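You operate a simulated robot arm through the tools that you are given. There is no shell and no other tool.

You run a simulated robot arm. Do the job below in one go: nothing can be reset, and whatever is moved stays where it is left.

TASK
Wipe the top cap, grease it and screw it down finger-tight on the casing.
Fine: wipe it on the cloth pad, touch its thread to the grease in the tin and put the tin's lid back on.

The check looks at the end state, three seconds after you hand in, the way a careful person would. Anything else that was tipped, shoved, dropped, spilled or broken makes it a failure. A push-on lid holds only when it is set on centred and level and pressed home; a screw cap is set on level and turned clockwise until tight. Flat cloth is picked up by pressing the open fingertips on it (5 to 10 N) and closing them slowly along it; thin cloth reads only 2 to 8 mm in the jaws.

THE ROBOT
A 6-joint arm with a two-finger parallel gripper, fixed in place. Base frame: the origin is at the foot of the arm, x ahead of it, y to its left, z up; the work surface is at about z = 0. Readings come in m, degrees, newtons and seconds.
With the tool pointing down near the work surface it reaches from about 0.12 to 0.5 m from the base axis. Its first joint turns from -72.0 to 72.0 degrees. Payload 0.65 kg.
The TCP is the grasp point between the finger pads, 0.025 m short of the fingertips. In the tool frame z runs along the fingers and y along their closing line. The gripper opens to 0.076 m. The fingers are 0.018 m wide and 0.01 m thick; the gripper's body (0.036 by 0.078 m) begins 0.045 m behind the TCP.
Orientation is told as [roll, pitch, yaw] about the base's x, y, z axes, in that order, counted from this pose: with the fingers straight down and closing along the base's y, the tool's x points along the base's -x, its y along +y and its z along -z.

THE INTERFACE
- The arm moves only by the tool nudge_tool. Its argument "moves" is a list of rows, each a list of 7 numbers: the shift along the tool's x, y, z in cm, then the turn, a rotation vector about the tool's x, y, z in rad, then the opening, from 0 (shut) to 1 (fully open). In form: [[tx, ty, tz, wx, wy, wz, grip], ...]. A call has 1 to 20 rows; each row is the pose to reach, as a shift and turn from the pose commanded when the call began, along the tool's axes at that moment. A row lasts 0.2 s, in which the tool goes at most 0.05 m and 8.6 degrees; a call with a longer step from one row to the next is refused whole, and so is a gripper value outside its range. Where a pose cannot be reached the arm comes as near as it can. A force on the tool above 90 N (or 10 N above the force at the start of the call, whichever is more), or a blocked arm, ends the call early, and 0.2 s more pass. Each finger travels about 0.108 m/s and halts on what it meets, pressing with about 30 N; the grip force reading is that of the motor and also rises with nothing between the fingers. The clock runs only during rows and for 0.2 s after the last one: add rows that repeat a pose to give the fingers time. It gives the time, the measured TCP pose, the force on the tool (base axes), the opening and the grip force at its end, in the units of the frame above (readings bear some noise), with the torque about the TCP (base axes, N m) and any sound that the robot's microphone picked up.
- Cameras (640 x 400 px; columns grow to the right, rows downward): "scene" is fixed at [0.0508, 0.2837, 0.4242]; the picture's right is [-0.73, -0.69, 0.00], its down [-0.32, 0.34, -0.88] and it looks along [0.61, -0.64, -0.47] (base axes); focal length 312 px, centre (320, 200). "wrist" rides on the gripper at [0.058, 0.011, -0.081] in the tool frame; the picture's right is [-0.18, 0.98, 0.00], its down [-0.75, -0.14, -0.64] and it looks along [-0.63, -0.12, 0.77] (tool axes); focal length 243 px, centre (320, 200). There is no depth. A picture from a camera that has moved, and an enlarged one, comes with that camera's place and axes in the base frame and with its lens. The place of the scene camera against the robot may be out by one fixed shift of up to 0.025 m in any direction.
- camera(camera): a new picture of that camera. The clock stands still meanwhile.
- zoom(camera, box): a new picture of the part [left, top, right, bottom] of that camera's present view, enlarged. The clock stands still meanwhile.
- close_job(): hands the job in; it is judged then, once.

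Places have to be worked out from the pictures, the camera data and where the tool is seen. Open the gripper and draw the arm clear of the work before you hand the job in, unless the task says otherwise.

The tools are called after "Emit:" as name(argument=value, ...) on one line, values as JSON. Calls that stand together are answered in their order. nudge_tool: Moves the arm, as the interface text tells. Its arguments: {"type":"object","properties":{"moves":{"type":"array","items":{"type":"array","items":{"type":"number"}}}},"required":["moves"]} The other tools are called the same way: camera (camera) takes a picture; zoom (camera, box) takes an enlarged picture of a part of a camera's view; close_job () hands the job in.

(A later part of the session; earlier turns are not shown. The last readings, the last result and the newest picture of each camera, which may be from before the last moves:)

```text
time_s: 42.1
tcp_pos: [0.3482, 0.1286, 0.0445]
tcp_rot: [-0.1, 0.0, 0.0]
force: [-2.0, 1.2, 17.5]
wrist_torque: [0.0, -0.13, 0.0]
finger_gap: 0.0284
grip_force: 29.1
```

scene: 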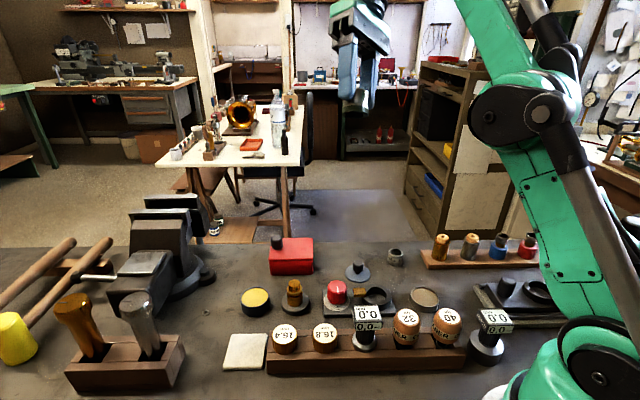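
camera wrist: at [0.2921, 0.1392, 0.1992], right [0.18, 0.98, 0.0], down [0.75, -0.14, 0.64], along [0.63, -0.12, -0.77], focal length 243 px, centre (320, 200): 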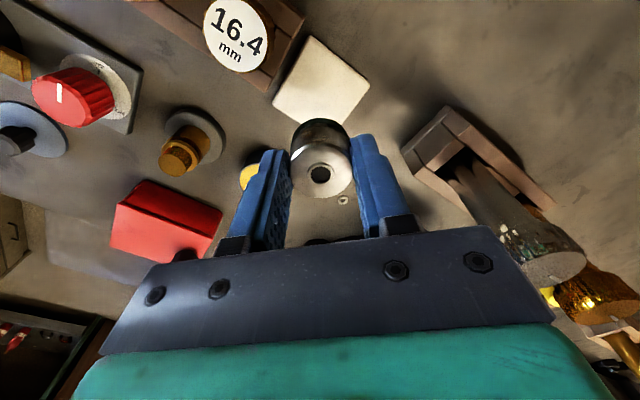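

17 N now. I back off 0.1 mm and make wiping strokes of ±6 mm, then check pad position and force.

Emit:
nudge_tool(moves=[[0, 0, -0.01, 0, 0, 0, 0.2], [0, 0.3, -0.01, 0, 0, 0, 0.2], [0, 0.6, -0.01, 0, 0, 0, 0.2]])

Emit:
zoom(camera="scene", box=[200, 290, 300, 380])

```text
time_s: 43.0
tcp_pos: [0.3472, 0.1345, 0.0437]
tcp_rot: [0.0, 0.0, 0.0]
force: [0.6, -6.3, 13.1]
wrist_torque: [-0.2, -0.15, -0.06]
finger_gap: 0.0285
grip_force: 30.0
```

```text
4.44 times, centred on (250, 335) of scene
camera zoom: at [0.0508, 0.2837, 0.4243], right [-0.73, -0.69, 0.0], down [-0.32, 0.34, -0.88], along [0.61, -0.64, -0.47], focal length 1386 px, centre (631, -400)
```

zoom: 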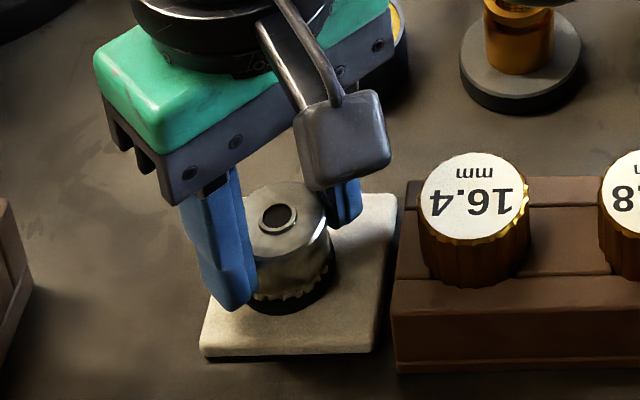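

The pad stays put with 13 N normal and 6 N drag. I continue wiping strokes in y and x.

Emit:
nudge_tool(moves=[[0, -0.4, 0, 0, 0, 0, 0.2], [0, -0.8, 0, 0, 0, 0, 0.2], [0, -1.2, 0, 0, 0, 0, 0.2], [0, -0.8, 0, 0, 0, 0, 0.2], [0, -0.4, 0, 0, 0, 0, 0.2], [0, 0, 0, 0, 0, 0, 0.2], [0, -0.4, 0, 0, 0, 0, 0.2], [0, -0.8, 0, 0, 0, 0, 0.2], [0, -1.2, 0, 0, 0, 0, 0.2], [0, -0.8, 0, 0, 0, 0, 0.2], [0, -0.6, 0, 0, 0, 0, 0.2], [0.3, -0.6, 0, 0, 0, 0, 0.2], [0.6, -0.6, 0, 0, 0, 0, 0.2], [0.3, -0.6, 0, 0, 0, 0, 0.2], [0, -0.6, 0, 0, 0, 0, 0.2], [-0.3, -0.6, 0, 0, 0, 0, 0.2], [-0.6, -0.6, 0, 0, 0, 0, 0.2], [-0.3, -0.6, 0, 0, 0, 0, 0.2], [0, -0.6, 0, 0, 0, 0, 0.2]])

Emit:
zoom(camera="scene", box=[200, 290, 300, 380])

```text
time_s: 47.0
tcp_pos: [0.3464, 0.1295, 0.0447]
tcp_rot: [0.1, 0.0, 0.0]
force: [1.3, -0.5, 3.1]
wrist_torque: [0.04, -0.09, 0.0]
finger_gap: 0.0283
grip_force: 30.0
```

```text
4.44 times, centred on (250, 335) of scene
camera zoom: at [0.0508, 0.2837, 0.4243], right [-0.73, -0.69, 0.0], down [-0.32, 0.34, -0.88], along [0.61, -0.64, -0.47], focal length 1386 px, centre (631, -400)
```

zoom: 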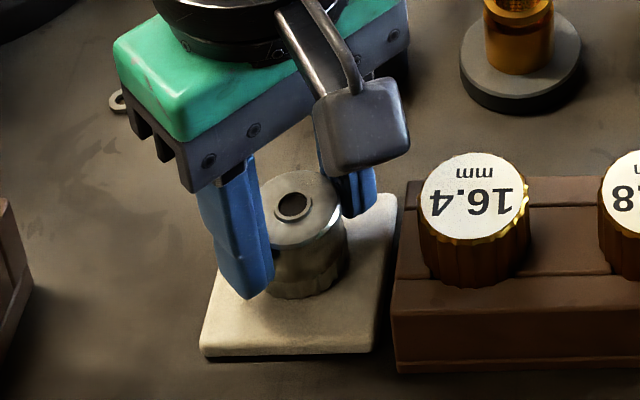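

The green band was grime and now appears wiped away. I lift the cap to verify that it's clean all round.

Emit:
nudge_tool(moves=[[0, 0, -1, 0, 0, 0, 0.2], [0, 0, -4, 0, 0, 0, 0.2], [0, 0, -7, 0, 0, 0, 0.2], [0, 0, -7, 0, 0, 0, 0.2]])

Emit:
zoom(camera="scene", box=[200, 250, 300, 380])

Emit:
zoom(camera="wrist", box=[260, 90, 380, 210])

Emit:
camera(camera="scene")

```text
time_s: 48.0
tcp_pos: [0.3482, 0.1287, 0.1162]
tcp_rot: [-0.1, 0.2, 0.1]
force: [-0.1, -0.8, 0.1]
wrist_torque: [0.02, -0.02, 0.01]
finger_gap: 0.0285
grip_force: 29.9
```

```text
3.08 times, centred on (250, 315) of scene
camera zoom: at [0.0508, 0.2837, 0.4242], right [-0.73, -0.69, 0.0], down [-0.32, 0.34, -0.88], along [0.61, -0.64, -0.47], focal length 960 px, centre (535, -154)
```

zoom: 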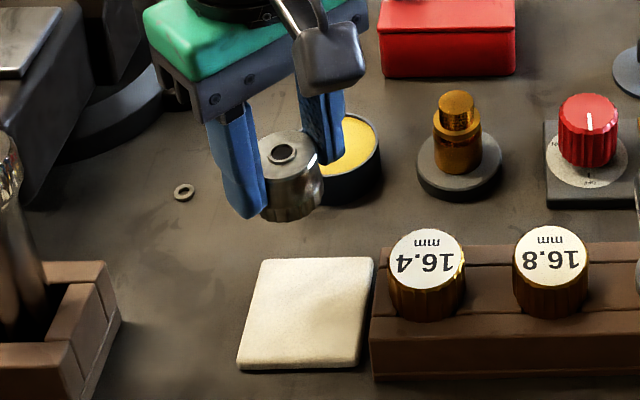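

```text
3.33 times, centred on (320, 150) of wrist
camera zoom: at [0.2899, 0.1391, 0.1946], right [0.18, 0.98, 0.0], down [0.75, -0.14, 0.64], along [0.63, -0.12, -0.77], focal length 809 px, centre (320, 367)
```

zoom: 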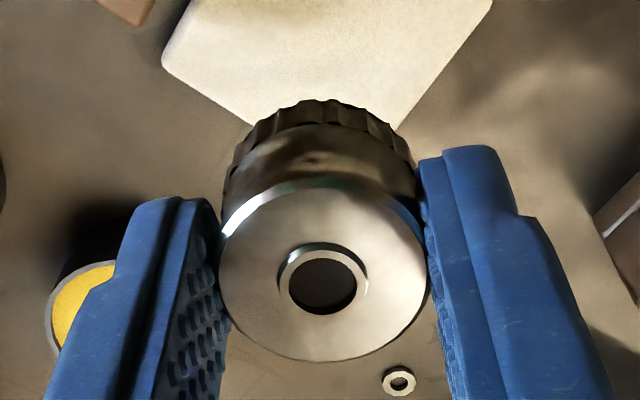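

```text
taken
```

scene: 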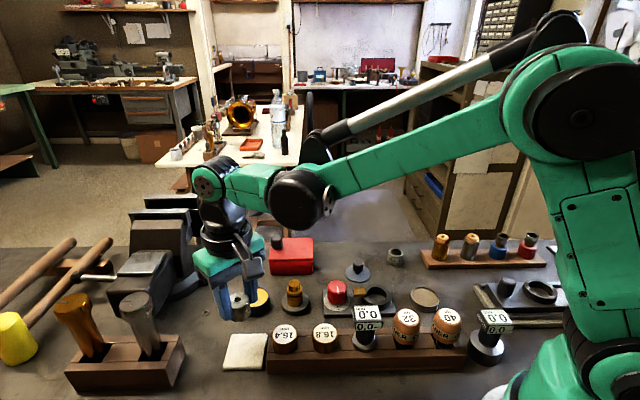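

The cap's rim is clean bright steel. Now I carry it over the tin at about (0.409, 0.0665).

Emit:
nudge_tool(moves=[[-2.0, -2.0, 0, 0, 0, 0, 0.2], [-4.1, -4.1, 0, 0, 0, 0, 0.2], [-6.14, -6.22, 0, 0, 0, 0, 0.2], [-6.14, -6.22, 0, 0, 0, 0, 0.2]])

Emit:
zoom(camera="scene", box=[210, 220, 310, 325])

Emit:
camera(camera="wrist")

```text
time_s: 49.0
tcp_pos: [0.4078, 0.0681, 0.1156]
tcp_rot: [0.0, 0.1, 0.0]
force: [0.3, -0.7, -0.6]
wrist_torque: [0.0, 0.01, 0.0]
finger_gap: 0.0287
grip_force: 30.3
```

```text
3.81 times, centred on (260, 272) of scene
camera zoom: at [0.0508, 0.2837, 0.4242], right [-0.73, -0.69, 0.0], down [-0.32, 0.34, -0.88], along [0.61, -0.64, -0.47], focal length 1188 px, centre (549, -76)
```

zoom: 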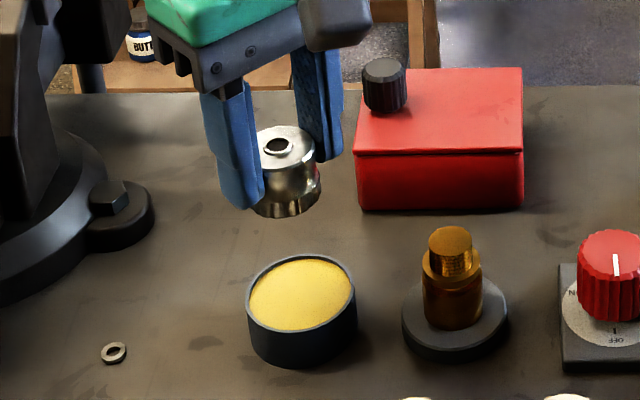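

```text
taken
camera wrist: at [0.3511, 0.0779, 0.1947], right [0.18, 0.98, 0.0], down [0.75, -0.14, 0.64], along [0.63, -0.12, -0.77], focal length 243 px, centre (320, 200)
```

wrist: 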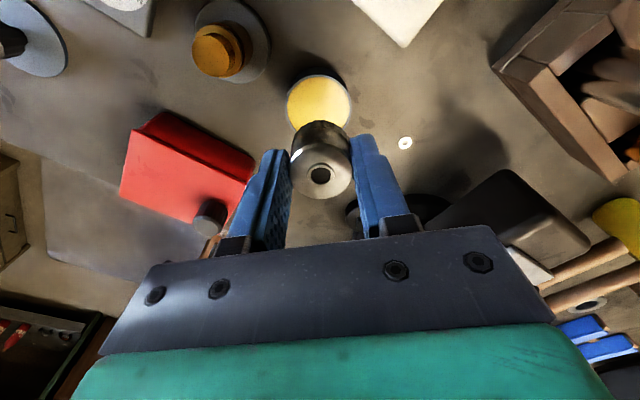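

The tin centre appears about 1.5 mm toward −y from the tool axis. I correct and descend to about 1 cm above the grease.

Emit:
nudge_tool(moves=[[0, -0.15, 1.5, 0, 0, 0, 0.2], [0, -0.15, 3.0, 0, 0, 0, 0.2], [0, -0.15, 4.4, 0, 0, 0, 0.2], [0, -0.15, 4.4, 0, 0, 0, 0.2]])

Emit:
zoom(camera="scene", box=[225, 260, 305, 325])

Emit:
zoom(camera="wrist", box=[240, 80, 400, 210])

```text
time_s: 50.0
tcp_pos: [0.4085, 0.0661, 0.071]
tcp_rot: [-0.1, 0.1, 0.0]
force: [0.4, 0.4, -0.1]
wrist_torque: [-0.01, 0.03, -0.03]
finger_gap: 0.0284
grip_force: 30.2
```

```text
6.15 times, centred on (265, 292) of scene
camera zoom: at [0.0508, 0.2837, 0.4242], right [-0.73, -0.69, 0.0], down [-0.32, 0.34, -0.88], along [0.61, -0.64, -0.47], focal length 1919 px, centre (658, -369)
```

zoom: 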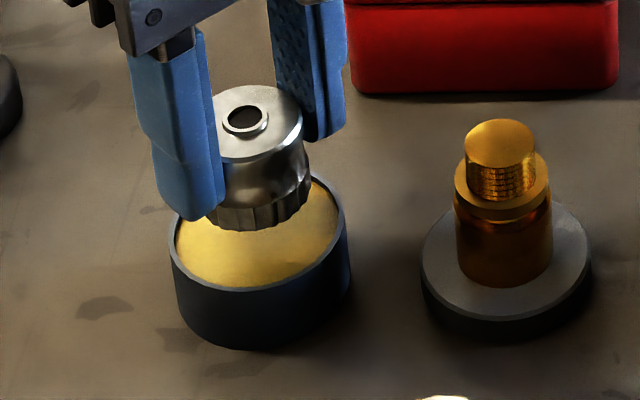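

```text
3.08 times, centred on (320, 145) of wrist
camera zoom: at [0.3511, 0.0759, 0.1502], right [0.18, 0.98, 0.0], down [0.75, -0.14, 0.64], along [0.63, -0.12, -0.77], focal length 746 px, centre (320, 369)
```

zoom: 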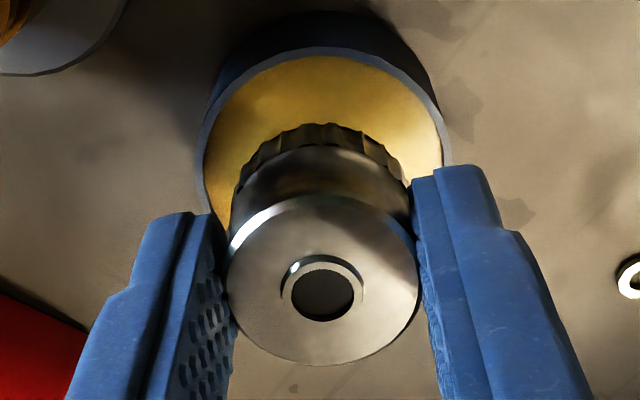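

Centred over the grease. I lower in small steps toward the surface.

Emit:
nudge_tool(moves=[[0, 0, 0.4, 0, 0, 0, 0.2], [0, 0, 0.7, 0, 0, 0, 0.2], [0, 0, 0.7, 0, 0, 0, 0.2]])

Emit:
zoom(camera="scene", box=[235, 275, 285, 320])

```text
time_s: 50.8
tcp_pos: [0.4082, 0.0646, 0.0632]
tcp_rot: [0.0, 0.0, 0.0]
force: [0.0, -0.7, -0.9]
wrist_torque: [0.02, 0.01, -0.01]
finger_gap: 0.0283
grip_force: 29.9
```

```text
8.89 times, centred on (260, 298) of scene
camera zoom: at [0.0508, 0.2837, 0.4242], right [-0.73, -0.69, 0.0], down [-0.32, 0.34, -0.88], along [0.61, -0.64, -0.47], focal length 2772 px, centre (853, -667)
```

zoom: 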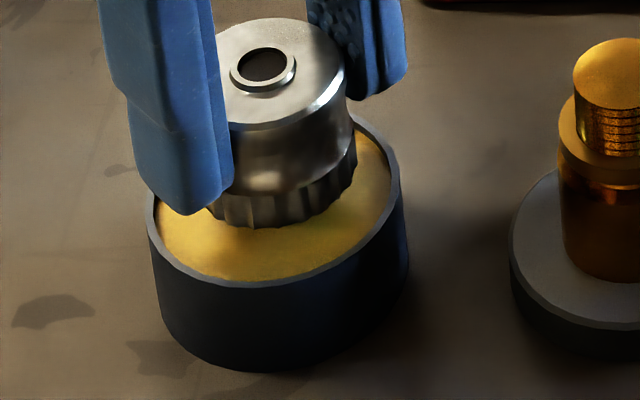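

Still a small gap. I lower 2 mm more.

Emit:
nudge_tool(moves=[[0, 0, 0.1, 0, 0, 0, 0.2], [0, 0, 0.2, 0, 0, 0, 0.2], [0, 0, 0.2, 0, 0, 0, 0.2]])

Emit:
zoom(camera="scene", box=[235, 275, 285, 320])

```text
time_s: 51.5
tcp_pos: [0.409, 0.066, 0.0601]
tcp_rot: [0.0, 0.2, 0.0]
force: [-0.1, 0.0, 0.0]
wrist_torque: [0.02, -0.02, 0.01]
finger_gap: 0.0283
grip_force: 30.5
```

```text
8.89 times, centred on (260, 298) of scene
camera zoom: at [0.0508, 0.2837, 0.4242], right [-0.73, -0.69, 0.0], down [-0.32, 0.34, -0.88], along [0.61, -0.64, -0.47], focal length 2772 px, centre (853, -667)
```

zoom: 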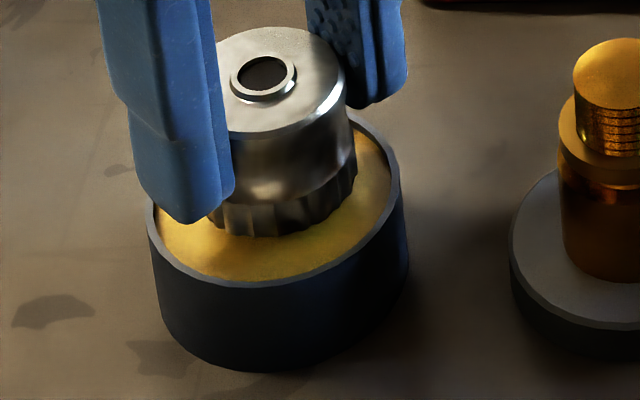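

No contact yet (0 N). Another 2 mm.

Emit:
nudge_tool(moves=[[0, 0, 0.1, 0, 0, 0, 0.2], [0, 0, 0.2, 0, 0, 0, 0.2], [0, 0, 0.2, 0, 0, 0, 0.2]])

Emit:
zoom(camera="scene", box=[235, 275, 285, 320])

```text
time_s: 52.4
tcp_pos: [0.4088, 0.0666, 0.0585]
tcp_rot: [0.0, 0.1, 0.0]
force: [-0.2, -0.5, 0.0]
wrist_torque: [-0.03, 0.01, 0.0]
finger_gap: 0.0287
grip_force: 29.8
```

```text
8.89 times, centred on (260, 298) of scene
camera zoom: at [0.0508, 0.2837, 0.4242], right [-0.73, -0.69, 0.0], down [-0.32, 0.34, -0.88], along [0.61, -0.64, -0.47], focal length 2772 px, centre (853, -667)
```

zoom: 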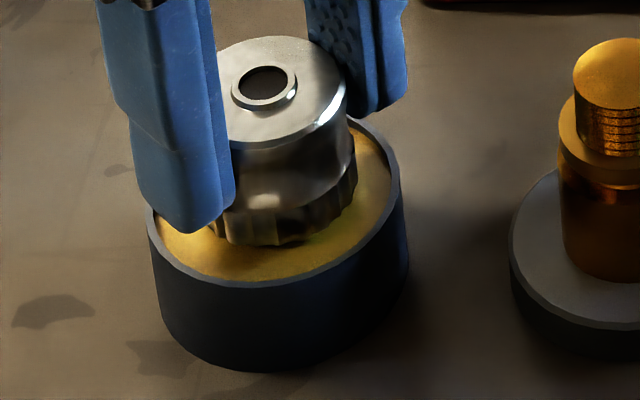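

Nearly at the surface. I lower another 1.5 mm.

Emit:
nudge_tool(moves=[[0, 0, 0.08, 0, 0, 0, 0.2], [0, 0, 0.15, 0, 0, 0, 0.2], [0, 0, 0.15, 0, 0, 0, 0.2]])

Emit:
zoom(camera="scene", box=[235, 275, 285, 320])

```text
time_s: 53.1
tcp_pos: [0.4096, 0.066, 0.0572]
tcp_rot: [0.0, 0.2, -0.1]
force: [0.3, -0.3, -0.2]
wrist_torque: [-0.01, -0.04, -0.01]
finger_gap: 0.0284
grip_force: 30.3
```

```text
8.89 times, centred on (260, 298) of scene
camera zoom: at [0.0508, 0.2837, 0.4242], right [-0.73, -0.69, 0.0], down [-0.32, 0.34, -0.88], along [0.61, -0.64, -0.47], focal length 2772 px, centre (853, -667)
```

zoom: 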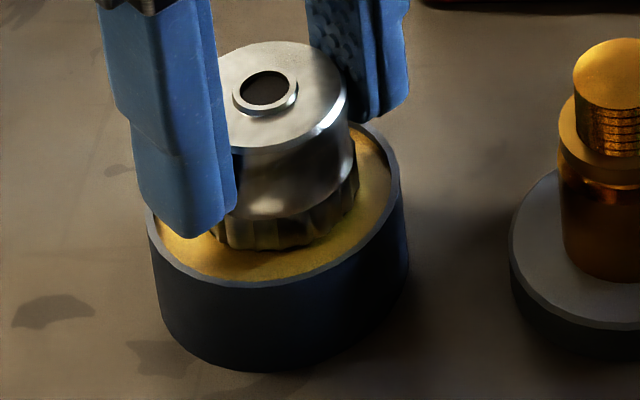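

The gap is nearly closed. I zoom in tightly to judge the remaining gap and the clearance between fingertips and tin rim.

Emit:
zoom(camera="scene", box=[242, 290, 272, 310])

Emit:
zoom(camera="wrist", box=[260, 90, 380, 170])

```text
16.00 times, centred on (257, 300) of scene
camera zoom: at [0.0508, 0.2837, 0.4242], right [-0.73, -0.69, 0.0], down [-0.32, 0.34, -0.88], along [0.61, -0.64, -0.47], focal length 4990 px, centre (1328, -1400)
```

zoom: 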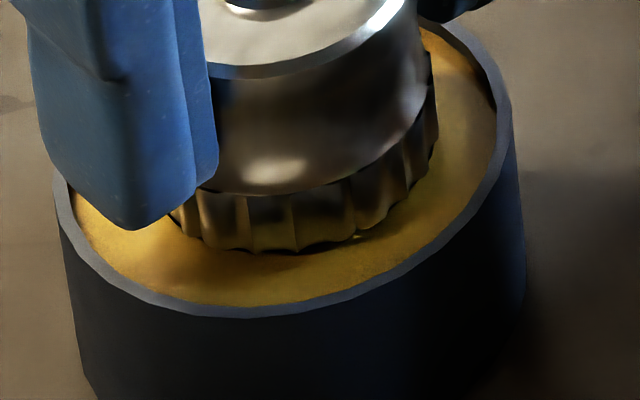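

```text
5.00 times, centred on (320, 130) of wrist
camera zoom: at [0.3508, 0.0757, 0.1375], right [0.18, 0.98, 0.0], down [0.75, -0.14, 0.64], along [0.63, -0.12, -0.77], focal length 1213 px, centre (320, 550)
```

zoom: 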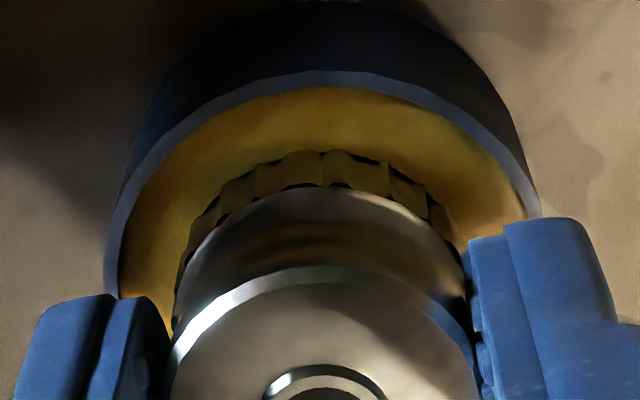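

There's still a sliver of light beneath the rim. I lower another 1.5 mm in fine steps.

Emit:
nudge_tool(moves=[[0, 0, 0.07, 0, 0, 0, 0.2], [0, 0, 0.15, 0, 0, 0, 0.2], [0, 0, 0.15, 0, 0, 0, 0.2]])

Emit:
zoom(camera="scene", box=[242, 290, 272, 310])

```text
time_s: 54.0
tcp_pos: [0.4088, 0.0665, 0.0564]
tcp_rot: [0.0, 0.1, -0.1]
force: [0.5, -0.1, -1.2]
wrist_torque: [0.03, 0.02, -0.01]
finger_gap: 0.0282
grip_force: 30.2
```

```text
16.00 times, centred on (257, 300) of scene
camera zoom: at [0.0508, 0.2837, 0.4242], right [-0.73, -0.69, 0.0], down [-0.32, 0.34, -0.88], along [0.61, -0.64, -0.47], focal length 4990 px, centre (1328, -1400)
```

zoom: 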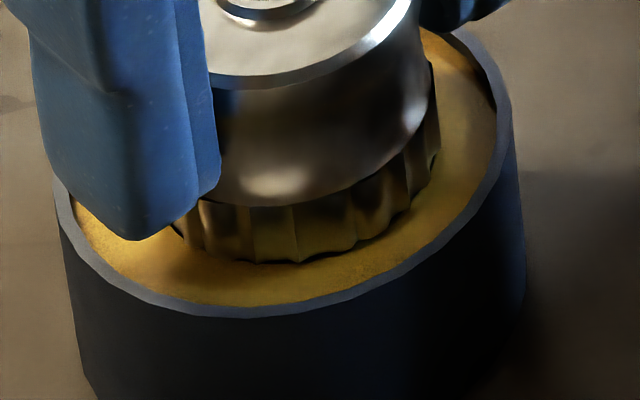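

Just about touching. One more millimetre.

Emit:
nudge_tool(moves=[[0, 0, 0.05, 0, 0, 0, 0.2], [0, 0, 0.1, 0, 0, 0, 0.2], [0, 0, 0.1, 0, 0, 0, 0.2]])

Emit:
zoom(camera="scene", box=[242, 290, 272, 310])

```text
time_s: 54.8
tcp_pos: [0.4098, 0.0649, 0.0537]
tcp_rot: [0.1, 0.1, -0.1]
force: [-2.7, 2.1, 25.2]
wrist_torque: [0.0, 0.03, -0.01]
finger_gap: 0.0286
grip_force: 29.6
```

```text
16.00 times, centred on (257, 300) of scene
camera zoom: at [0.0507, 0.2837, 0.4243], right [-0.73, -0.69, 0.0], down [-0.32, 0.34, -0.88], along [0.61, -0.64, -0.47], focal length 4990 px, centre (1328, -1400)
```

zoom: 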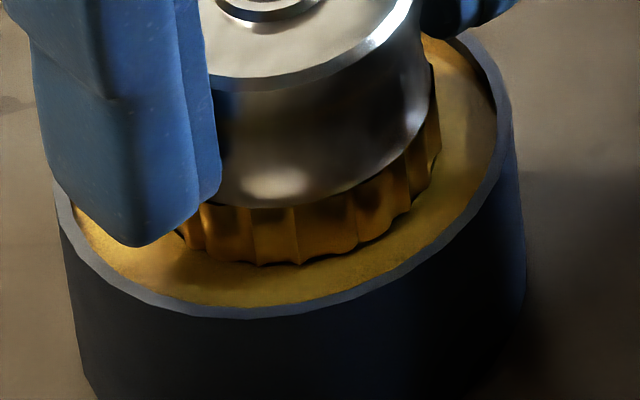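

Contact felt (25 N) and the cap's lower band has turned yellow – it's greased. I lift clear and inspect.

Emit:
nudge_tool(moves=[[0, 0, -0.3, 0, 0, 0, 0.2], [0, 0, -1.2, 0, 0, 0, 0.2], [0, 0, -3.5, 0, 0, 0, 0.2], [0, 0, -6.5, 0, 0, 0, 0.2], [0, 0, -6.5, 0, 0, 0, 0.2]])

Emit:
zoom(camera="scene", box=[215, 230, 325, 325])

Emit:
zoom(camera="wrist", box=[180, 0, 400, 200])

```text
time_s: 56.0
tcp_pos: [0.4084, 0.0651, 0.1201]
tcp_rot: [0.0, 0.1, 0.0]
force: [-0.9, -0.7, -0.7]
wrist_torque: [-0.01, 0.02, 0.02]
finger_gap: 0.0284
grip_force: 29.9
```

```text
4.21 times, centred on (270, 278) of scene
camera zoom: at [0.0508, 0.2837, 0.4242], right [-0.73, -0.69, 0.0], down [-0.32, 0.34, -0.88], along [0.61, -0.64, -0.47], focal length 1313 px, centre (530, -126)
```

zoom: 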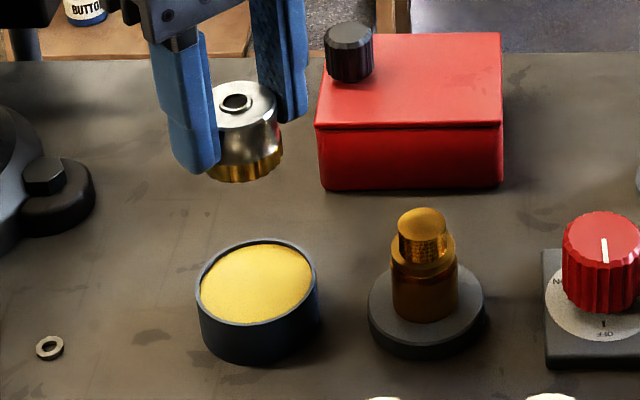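

```text
2.00 times, centred on (290, 100) of wrist
camera zoom: at [0.3509, 0.0754, 0.2004], right [0.18, 0.98, 0.0], down [0.75, -0.14, 0.64], along [0.63, -0.12, -0.77], focal length 485 px, centre (380, 400)
```

zoom: 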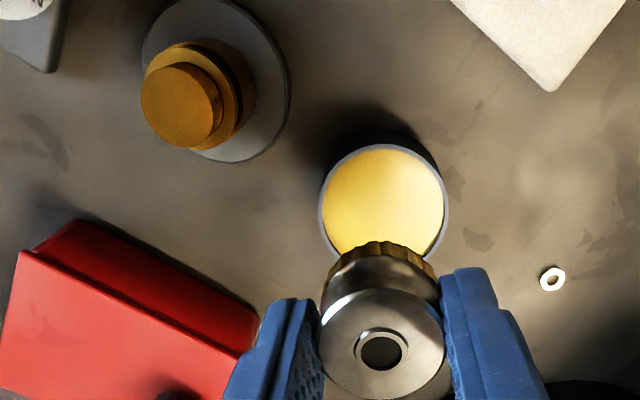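

The thread end of the cap is coated with grease, and the tin and casing are undisturbed. The casing seems to be at about (0.362, 0.019). I move high above it so that I can still see its top past the cap.

Emit:
nudge_tool(moves=[[0.5, -0.5, -2.7, 0, 0, 0, 0.2], [1.8, -1.8, -5.4, 0, 0, 0, 0.2], [3.3, -3.3, -8.0, 0, 0, 0, 0.2], [4.7, -4.7, -8.0, 0, 0, 0, 0.2], [4.7, -4.7, -8.0, 0, 0, 0, 0.2]])

Emit:
zoom(camera="wrist", box=[270, 50, 370, 112])

Emit:
camera(camera="wrist")

```text
time_s: 57.1
tcp_pos: [0.3611, 0.017, 0.2007]
tcp_rot: [0.0, 0.1, 0.0]
force: [-0.4, 0.1, -0.1]
wrist_torque: [-0.02, 0.02, -0.04]
finger_gap: 0.0283
grip_force: 29.8
```

```text
6.40 times, centred on (320, 81) of wrist
camera zoom: at [0.3038, 0.0279, 0.2806], right [0.18, 0.98, 0.0], down [0.75, -0.14, 0.64], along [0.63, -0.12, -0.77], focal length 1553 px, centre (320, 962)
```

zoom: 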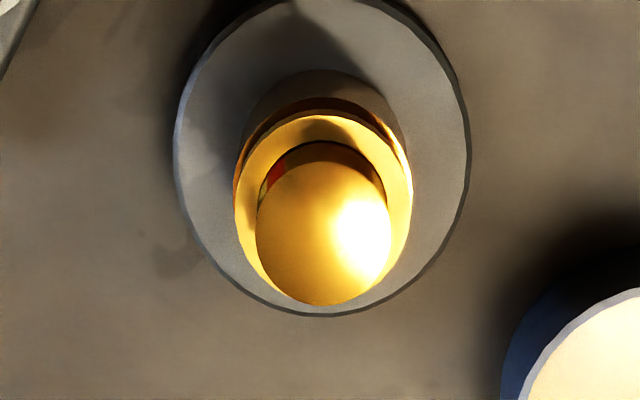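

```text
taken
camera wrist: at [0.3038, 0.0279, 0.2806], right [0.18, 0.98, 0.0], down [0.75, -0.14, 0.64], along [0.63, -0.12, -0.77], focal length 243 px, centre (320, 200)
```

wrist: 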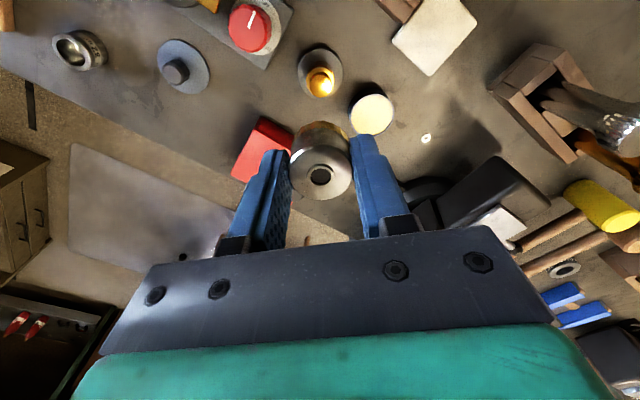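

The casing's top sits within a millimetre of the tool axis. I descend to about 2 cm above it and re-check from both cameras.

Emit:
nudge_tool(moves=[[0, 0, 2.5, 0, 0, 0, 0.2], [0, 0, 5.0, 0, 0, 0, 0.2], [0, 0, 7.5, 0, 0, 0, 0.2], [0, 0, 8.5, 0, 0, 0, 0.2], [0, 0, 8.5, 0, 0, 0, 0.2]])

Emit:
zoom(camera="wrist", box=[260, 60, 380, 180])

Emit:
zoom(camera="scene", box=[265, 240, 325, 320])

```text
time_s: 58.4
tcp_pos: [0.361, 0.0187, 0.1147]
tcp_rot: [0.0, 0.1, 0.0]
force: [-0.1, 0.2, -0.5]
wrist_torque: [0.0, 0.0, 0.04]
finger_gap: 0.0284
grip_force: 29.9
```

```text
3.33 times, centred on (320, 120) of wrist
camera zoom: at [0.3037, 0.0283, 0.1945], right [0.18, 0.98, 0.0], down [0.75, -0.14, 0.64], along [0.63, -0.12, -0.77], focal length 809 px, centre (320, 467)
```

zoom: 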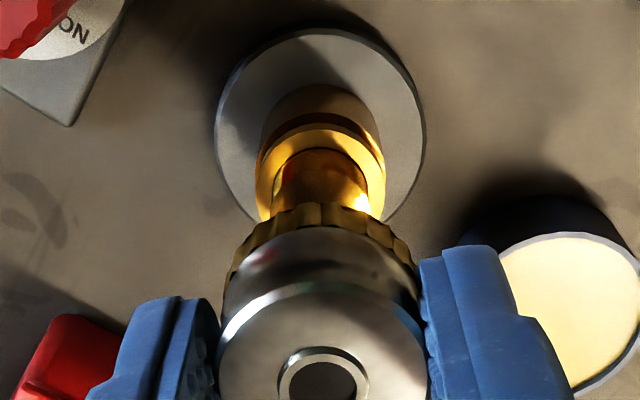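

```text
5.00 times, centred on (295, 280) of scene
camera zoom: at [0.0508, 0.2837, 0.4242], right [-0.73, -0.69, 0.0], down [-0.32, 0.34, -0.88], along [0.61, -0.64, -0.47], focal length 1559 px, centre (445, -200)
```

zoom: 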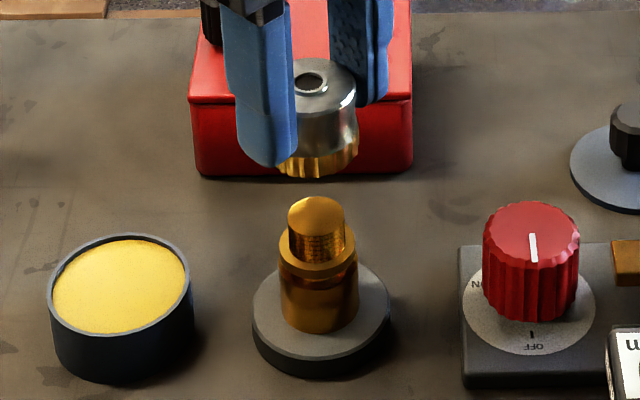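

The cap and casing axes agree within about half a millimetre in both views. Before lowering, I rotate the tool counter-clockwise in the air to gain clockwise travel, and to check that the cap turns on centre.

Emit:
nudge_tool(moves=[[0, 0, 0, 0, 0, -0.14, 0.2], [0, 0, 0, 0, 0, -0.28, 0.2], [0, 0, 0, 0, 0, -0.42, 0.2], [0, 0, 0, 0, 0, -0.56, 0.2], [0, 0, 0, 0, 0, -0.7, 0.2], [0, 0, 0, 0, 0, -0.84, 0.2], [0, 0, 0, 0, 0, -0.98, 0.2], [0, 0, 0, 0, 0, -1.12, 0.2], [0, 0, 0, 0, 0, -1.26, 0.2], [0, 0, 0, 0, 0, -1.4, 0.2], [0, 0, 0, 0, 0, -1.5, 0.2], [0, 0, 0, 0, 0, -1.5, 0.2]])

Emit:
camera(camera="scene")

Emit:
zoom(camera="scene", box=[265, 240, 325, 320])

Emit:
zoom(camera="wrist", box=[260, 60, 380, 180])

```text
time_s: 61.0
tcp_pos: [0.3614, 0.0179, 0.1148]
tcp_rot: [0.1, 0.1, 86.0]
force: [0.2, 0.0, 0.1]
wrist_torque: [-0.04, -0.01, 0.0]
finger_gap: 0.0283
grip_force: 30.4
```

```text
taken
```

scene: 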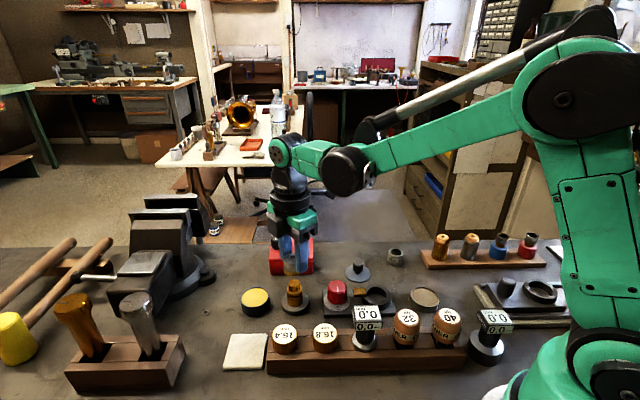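

```text
5.00 times, centred on (295, 280) of scene
camera zoom: at [0.0508, 0.2837, 0.4242], right [-0.73, -0.69, 0.0], down [-0.32, 0.34, -0.88], along [0.61, -0.64, -0.47], focal length 1559 px, centre (445, -200)
```

zoom: 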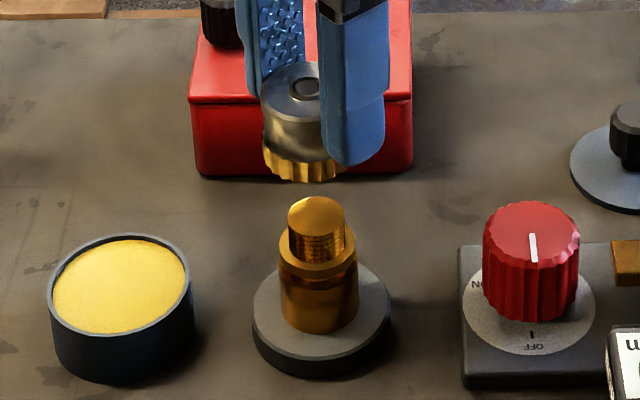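

```text
3.33 times, centred on (320, 120) of wrist
camera zoom: at [0.3472, -0.0399, 0.1951], right [-0.97, 0.25, 0.0], down [0.19, 0.74, 0.64], along [0.16, 0.62, -0.77], focal length 809 px, centre (320, 467)
```

zoom: 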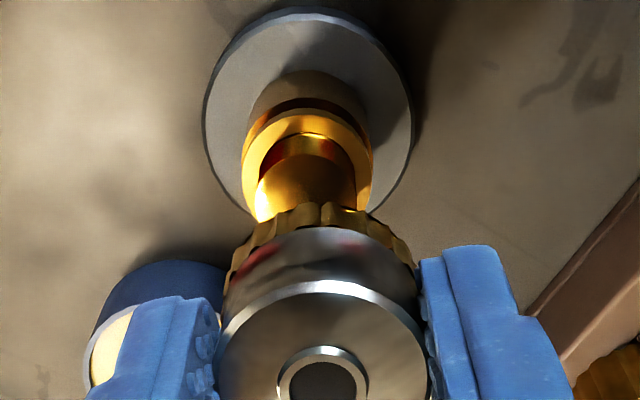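

Rotating shows the cap sits a few millimetres off the tool's turning axis (while being aligned with the casing at yaw 0). I turn back to yaw 0 and set the cap on the casing there; I'll regrip centred afterwards.

Emit:
nudge_tool(moves=[[0, 0, 0, 0, 0, 0.14, 0.2], [0, 0, 0, 0, 0, 0.28, 0.2], [0, 0, 0, 0, 0, 0.42, 0.2], [0, 0, 0, 0, 0, 0.56, 0.2], [0, 0, 0, 0, 0, 0.7, 0.2], [0, 0, 0, 0, 0, 0.84, 0.2], [0, 0, 0, 0, 0, 0.98, 0.2], [0, 0, 0, 0, 0, 1.12, 0.2], [0, 0, 0, 0, 0, 1.26, 0.2], [0, 0, 0, 0, 0, 1.4, 0.2], [0, 0, 0, 0, 0, 1.5, 0.2], [0, 0, 0, 0, 0, 1.5, 0.2]])

Emit:
zoom(camera="scene", box=[275, 250, 315, 310])

Emit:
zoom(camera="wrist", box=[280, 70, 360, 150])

```text
time_s: 63.5
tcp_pos: [0.362, 0.0186, 0.1152]
tcp_rot: [0.0, 0.2, -0.2]
force: [-0.8, -0.2, -0.9]
wrist_torque: [0.01, 0.0, 0.03]
finger_gap: 0.0283
grip_force: 29.7
```

```text
6.67 times, centred on (295, 280) of scene
camera zoom: at [0.0508, 0.2837, 0.4242], right [-0.73, -0.69, 0.0], down [-0.32, 0.34, -0.88], along [0.61, -0.64, -0.47], focal length 2079 px, centre (487, -333)
```

zoom: 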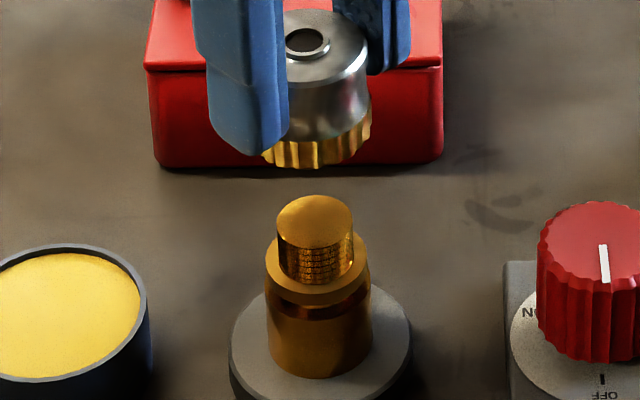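

```text
5.00 times, centred on (320, 110) of wrist
camera zoom: at [0.3038, 0.0285, 0.195], right [0.19, 0.98, 0.0], down [0.75, -0.14, 0.64], along [0.63, -0.12, -0.77], focal length 1213 px, centre (320, 650)
```

zoom: 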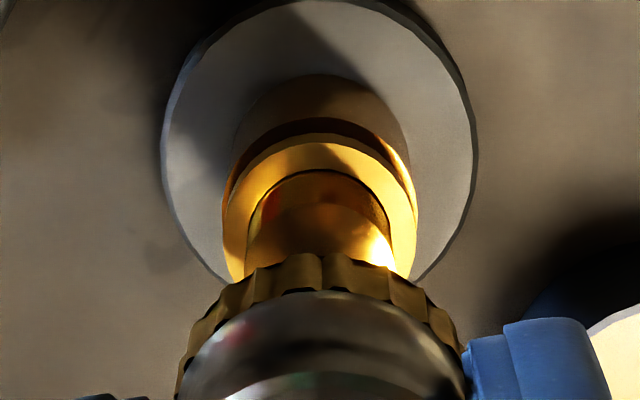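

Cap and casing are aligned within a fraction of a millimetre at yaw 0. I lower toward the thread.

Emit:
nudge_tool(moves=[[0, 0, 0.7, 0, 0, 0, 0.2], [0, 0, 1.3, 0, 0, 0, 0.2], [0, 0, 1.3, 0, 0, 0, 0.2]])

Emit:
zoom(camera="scene", box=[275, 250, 315, 310])

```text
time_s: 64.3
tcp_pos: [0.3612, 0.0183, 0.1027]
tcp_rot: [-0.1, 0.1, 0.0]
force: [0.1, 0.8, -0.6]
wrist_torque: [-0.03, 0.01, -0.01]
finger_gap: 0.0283
grip_force: 30.1
```

```text
6.67 times, centred on (295, 280) of scene
camera zoom: at [0.0508, 0.2837, 0.4242], right [-0.73, -0.69, 0.0], down [-0.32, 0.34, -0.88], along [0.61, -0.64, -0.47], focal length 2079 px, centre (487, -333)
```

zoom: 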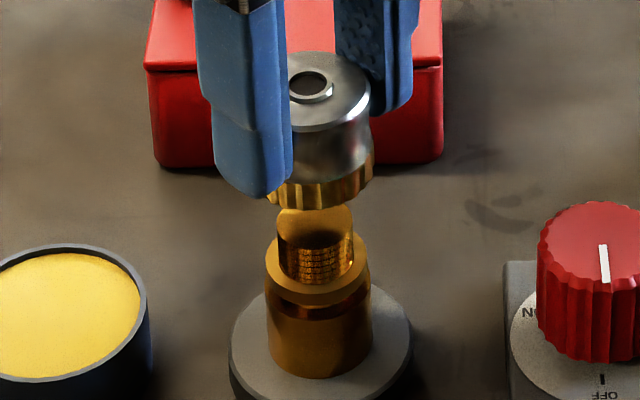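

About 1–1.5 cm remain. I go down 1 cm more and then creep.

Emit:
nudge_tool(moves=[[0, 0, 0.4, 0, 0, 0, 0.2], [0, 0, 0.8, 0, 0, 0, 0.2], [0, 0, 1.0, 0, 0, 0, 0.2], [0, 0, 1.0, 0, 0, 0, 0.2]])

Emit:
zoom(camera="scene", box=[275, 250, 315, 310])

Emit:
zoom(camera="wrist", box=[270, 60, 370, 170])

```text
time_s: 65.3
tcp_pos: [0.3621, 0.0184, 0.0922]
tcp_rot: [0.0, 0.1, 0.0]
force: [-0.2, 0.8, -0.8]
wrist_torque: [0.01, 0.01, 0.0]
finger_gap: 0.0284
grip_force: 30.4
```

```text
6.67 times, centred on (295, 280) of scene
camera zoom: at [0.0508, 0.2837, 0.4242], right [-0.73, -0.69, 0.0], down [-0.32, 0.34, -0.88], along [0.61, -0.64, -0.47], focal length 2079 px, centre (487, -333)
```

zoom: 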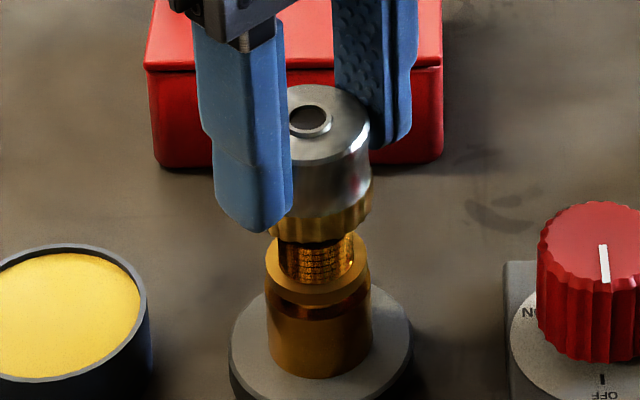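

```text
3.64 times, centred on (320, 115) of wrist
camera zoom: at [0.3039, 0.0285, 0.1716], right [0.18, 0.98, 0.0], down [0.75, -0.14, 0.64], along [0.63, -0.12, -0.77], focal length 882 px, centre (320, 509)
```

zoom: 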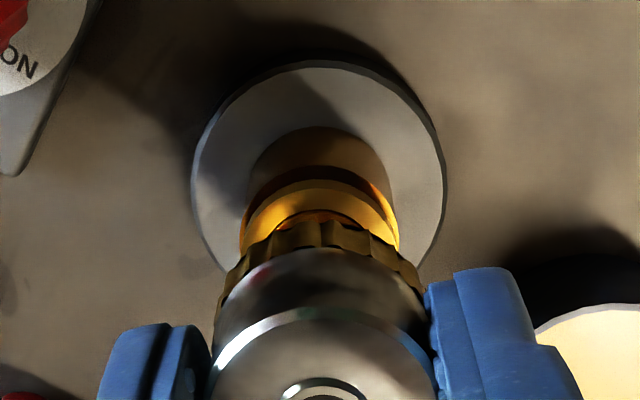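

Still free and aligned. I continue down 4 mm in small steps.

Emit:
nudge_tool(moves=[[0, 0, 0.15, 0, 0, 0, 0.2], [0, 0, 0.3, 0, 0, 0, 0.2], [0, 0, 0.4, 0, 0, 0, 0.2], [0, 0, 0.4, 0, 0, 0, 0.2]])

Emit:
zoom(camera="scene", box=[275, 260, 315, 310])

```text
time_s: 66.3
tcp_pos: [0.3621, 0.0169, 0.0884]
tcp_rot: [0.0, 0.1, -0.1]
force: [0.5, 0.1, -1.0]
wrist_torque: [-0.04, -0.02, 0.03]
finger_gap: 0.0286
grip_force: 30.1
```

```text
8.00 times, centred on (295, 285) of scene
camera zoom: at [0.0508, 0.2837, 0.4242], right [-0.73, -0.69, 0.0], down [-0.32, 0.34, -0.88], along [0.61, -0.64, -0.47], focal length 2495 px, centre (520, -480)
```

zoom: 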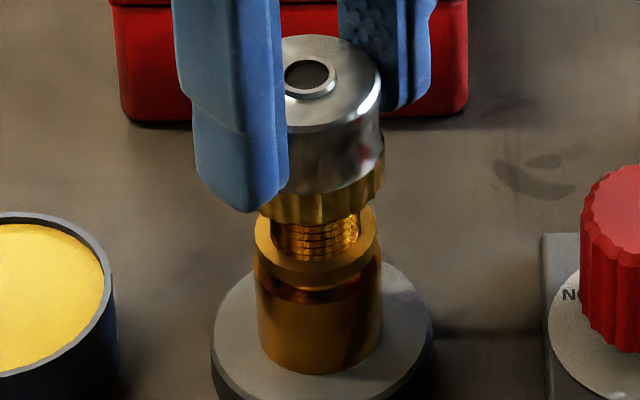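

No contact yet; another 2 mm.

Emit:
nudge_tool(moves=[[0, 0, 0.1, 0, 0, 0, 0.2], [0, 0, 0.2, 0, 0, 0, 0.2], [0, 0, 0.2, 0, 0, 0, 0.2]])

```text
time_s: 67.2
tcp_pos: [0.3623, 0.0183, 0.0856]
tcp_rot: [0.0, 0.1, 0.0]
force: [0.3, -0.6, -0.2]
wrist_torque: [-0.02, -0.01, 0.02]
finger_gap: 0.0282
grip_force: 29.6
```

Emit:
nudge_tool(moves=[[0, 0, 0.1, 0, 0, 0, 0.2], [0, 0, 0.15, 0, 0, 0, 0.2], [0, 0, 0.15, 0, 0, 0, 0.2]])

Emit:
zoom(camera="scene", box=[275, 260, 315, 310])

```text
time_s: 68.0
tcp_pos: [0.3619, 0.0176, 0.0838]
tcp_rot: [0.0, 0.1, 0.1]
force: [-0.6, 0.0, -0.8]
wrist_torque: [0.01, -0.03, -0.03]
finger_gap: 0.0281
grip_force: 30.3
```

```text
8.00 times, centred on (295, 285) of scene
camera zoom: at [0.0508, 0.2837, 0.4242], right [-0.73, -0.69, 0.0], down [-0.32, 0.34, -0.88], along [0.61, -0.64, -0.47], focal length 2495 px, centre (520, -480)
```

zoom: 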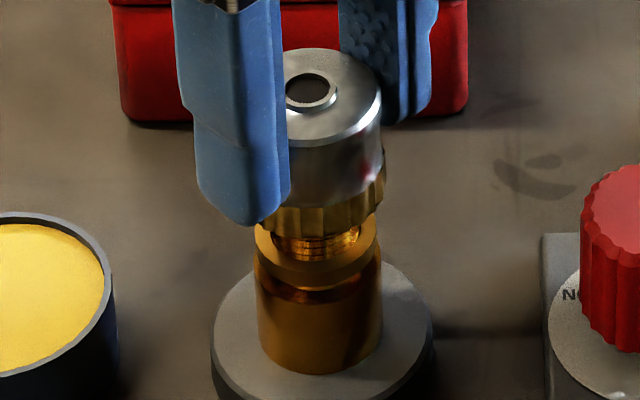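

Still free; continuing in 1.5 mm steps.

Emit:
nudge_tool(moves=[[0, 0, 0.1, 0, 0, 0, 0.2], [0, 0, 0.15, 0, 0, 0, 0.2], [0, 0, 0.15, 0, 0, 0, 0.2]])

```text
time_s: 68.8
tcp_pos: [0.3606, 0.0193, 0.0828]
tcp_rot: [0.0, 0.2, 0.1]
force: [0.8, 0.2, 0.0]
wrist_torque: [0.01, -0.03, 0.01]
finger_gap: 0.0284
grip_force: 30.0
```

Emit:
nudge_tool(moves=[[0, 0, 0.08, 0, 0, 0, 0.2], [0, 0, 0.15, 0, 0, 0, 0.2], [0, 0, 0.15, 0, 0, 0, 0.2]])

Emit:
zoom(camera="scene", box=[275, 260, 315, 310])

```text
time_s: 69.5
tcp_pos: [0.362, 0.0178, 0.0814]
tcp_rot: [0.0, 0.0, 0.1]
force: [-0.8, -0.4, -0.4]
wrist_torque: [0.0, -0.01, 0.0]
finger_gap: 0.0284
grip_force: 30.2
```

```text
8.00 times, centred on (295, 285) of scene
camera zoom: at [0.0508, 0.2837, 0.4242], right [-0.73, -0.69, 0.0], down [-0.32, 0.34, -0.88], along [0.61, -0.64, -0.47], focal length 2495 px, centre (520, -480)
```

zoom: 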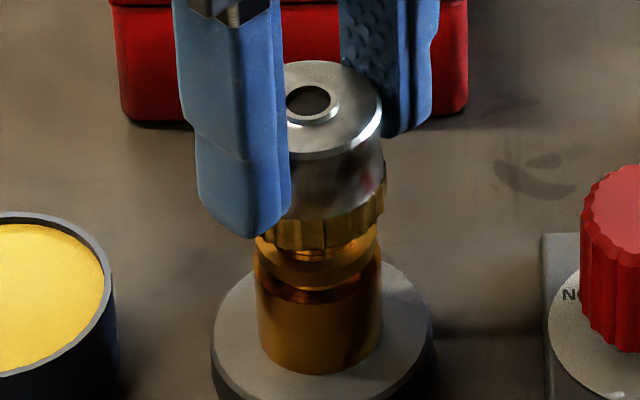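

The cap has slipped down over the thread without touching. I continue in 1 mm steps, feeling for the thread start.

Emit:
nudge_tool(moves=[[0, 0, 0.05, 0, 0, 0, 0.2], [0, 0, 0.1, 0, 0, 0, 0.2], [0, 0, 0.1, 0, 0, 0, 0.2]])

```text
time_s: 70.3
tcp_pos: [0.3609, 0.018, 0.0805]
tcp_rot: [0.0, 0.1, 0.0]
force: [-0.7, -1.0, -0.5]
wrist_torque: [0.02, -0.02, -0.01]
finger_gap: 0.0283
grip_force: 29.7
```

Emit:
nudge_tool(moves=[[0, 0, 0.05, 0, 0, 0, 0.2], [0, 0, 0.1, 0, 0, 0, 0.2], [0, 0, 0.1, 0, 0, 0, 0.2]])

Emit:
zoom(camera="scene", box=[280, 265, 310, 300])

```text
time_s: 71.2
tcp_pos: [0.3619, 0.018, 0.0791]
tcp_rot: [-0.1, 0.1, -0.1]
force: [0.4, 0.1, -0.2]
wrist_torque: [0.0, 0.01, -0.02]
finger_gap: 0.0285
grip_force: 29.9
```

```text
11.43 times, centred on (295, 282) of scene
camera zoom: at [0.0508, 0.2837, 0.4242], right [-0.73, -0.69, 0.0], down [-0.32, 0.34, -0.88], along [0.61, -0.64, -0.47], focal length 3564 px, centre (606, -743)
```

zoom: 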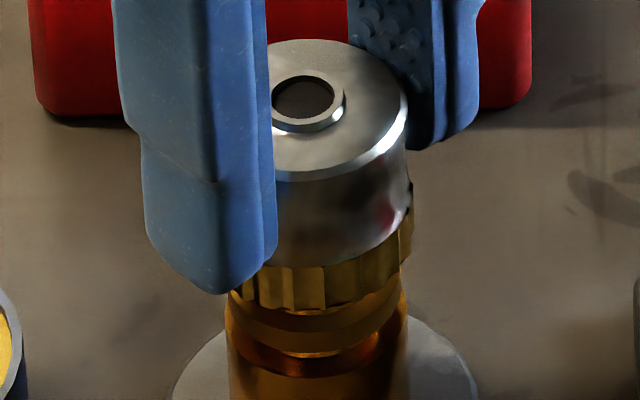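

Cap bottom is nearly at the flange. I keep creeping.

Emit:
nudge_tool(moves=[[0, 0, 0.05, 0, 0, 0, 0.2], [0, 0, 0.1, 0, 0, 0, 0.2], [0, 0, 0.1, 0, 0, 0, 0.2]])

```text
time_s: 72.0
tcp_pos: [0.3616, 0.0174, 0.0796]
tcp_rot: [-0.1, 0.0, 0.0]
force: [0.7, 0.5, -0.5]
wrist_torque: [-0.02, 0.01, 0.02]
finger_gap: 0.0285
grip_force: 29.8
```

Emit:
nudge_tool(moves=[[0, 0, 0.05, 0, 0, 0, 0.2], [0, 0, 0.1, 0, 0, 0, 0.2], [0, 0, 0.1, 0, 0, 0, 0.2]])

Emit:
zoom(camera="scene", box=[280, 265, 310, 300])

```text
time_s: 72.8
tcp_pos: [0.3616, 0.0186, 0.0779]
tcp_rot: [0.0, 0.0, 0.0]
force: [0.9, 0.4, 0.4]
wrist_torque: [0.0, 0.0, 0.04]
finger_gap: 0.0287
grip_force: 30.0
```

```text
11.43 times, centred on (295, 282) of scene
camera zoom: at [0.0508, 0.2837, 0.4242], right [-0.73, -0.69, 0.0], down [-0.32, 0.34, -0.88], along [0.61, -0.64, -0.47], focal length 3564 px, centre (606, -743)
```

zoom: 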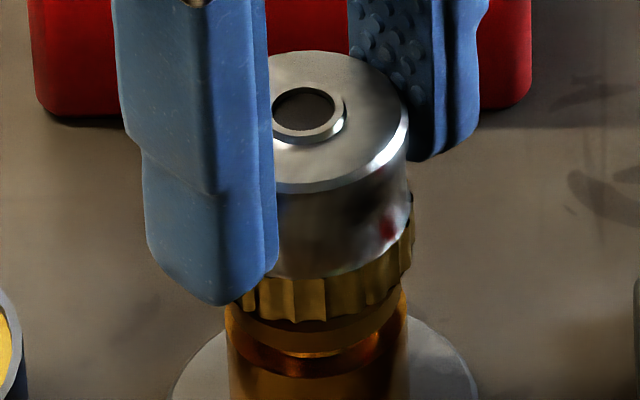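

Emit:
nudge_tool(moves=[[0, 0, 0.05, 0, 0, 0, 0.2], [0, 0, 0.1, 0, 0, 0, 0.2], [0, 0, 0.1, 0, 0, 0, 0.2]])

```text
time_s: 73.5
tcp_pos: [0.3624, 0.0184, 0.0765]
tcp_rot: [0.0, 0.1, 0.0]
force: [-0.1, -0.2, -0.1]
wrist_torque: [-0.02, 0.0, -0.02]
finger_gap: 0.0285
grip_force: 29.9
```

Emit:
nudge_tool(moves=[[0, 0, 0.05, 0, 0, 0, 0.2], [0, 0, 0.1, 0, 0, 0, 0.2], [0, 0, 0.1, 0, 0, 0, 0.2]])

Emit:
zoom(camera="scene", box=[280, 265, 310, 300])

Emit:
zoom(camera="wrist", box=[270, 70, 370, 190])

```text
time_s: 74.3
tcp_pos: [0.361, 0.0185, 0.0752]
tcp_rot: [0.0, 0.2, 0.0]
force: [0.4, -0.3, -0.7]
wrist_torque: [0.01, -0.01, 0.0]
finger_gap: 0.0282
grip_force: 29.7
```

```text
11.43 times, centred on (295, 282) of scene
camera zoom: at [0.0508, 0.2837, 0.4242], right [-0.73, -0.69, 0.0], down [-0.32, 0.34, -0.88], along [0.61, -0.64, -0.47], focal length 3564 px, centre (606, -743)
```

zoom: 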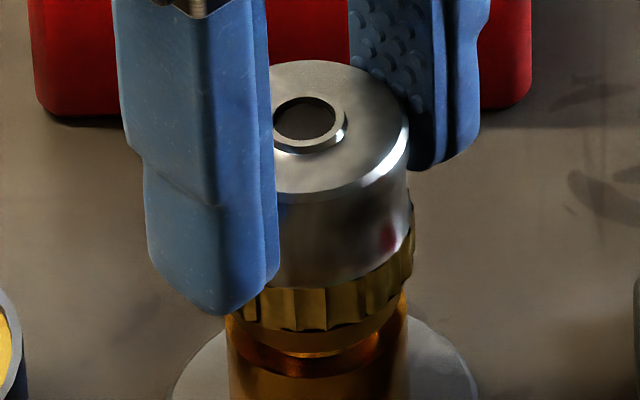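

```text
3.33 times, centred on (320, 130) of wrist
camera zoom: at [0.3038, 0.0284, 0.1554], right [0.18, 0.98, 0.0], down [0.75, -0.14, 0.64], along [0.63, -0.12, -0.77], focal length 809 px, centre (320, 433)
```

zoom: 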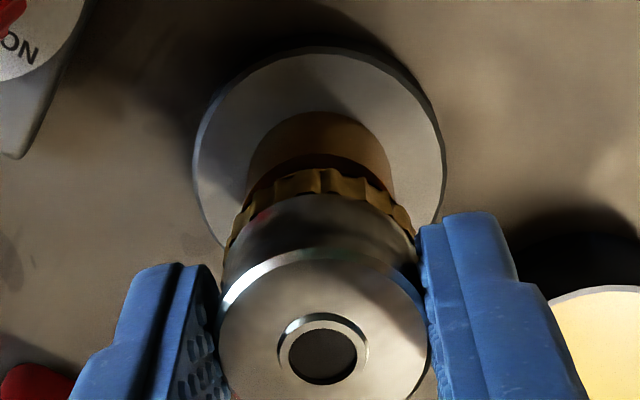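

By geometry the cap should be right at the flange. Another 0.5–1 mm.

Emit:
nudge_tool(moves=[[0, 0, 0.04, 0, 0, 0, 0.2], [0, 0, 0.08, 0, 0, 0, 0.2], [0, 0, 0.08, 0, 0, 0, 0.2]])

```text
time_s: 75.2
tcp_pos: [0.3618, 0.019, 0.0752]
tcp_rot: [0.0, 0.1, 0.0]
force: [0.4, 0.1, -1.1]
wrist_torque: [-0.02, 0.02, 0.0]
finger_gap: 0.0282
grip_force: 30.3
```

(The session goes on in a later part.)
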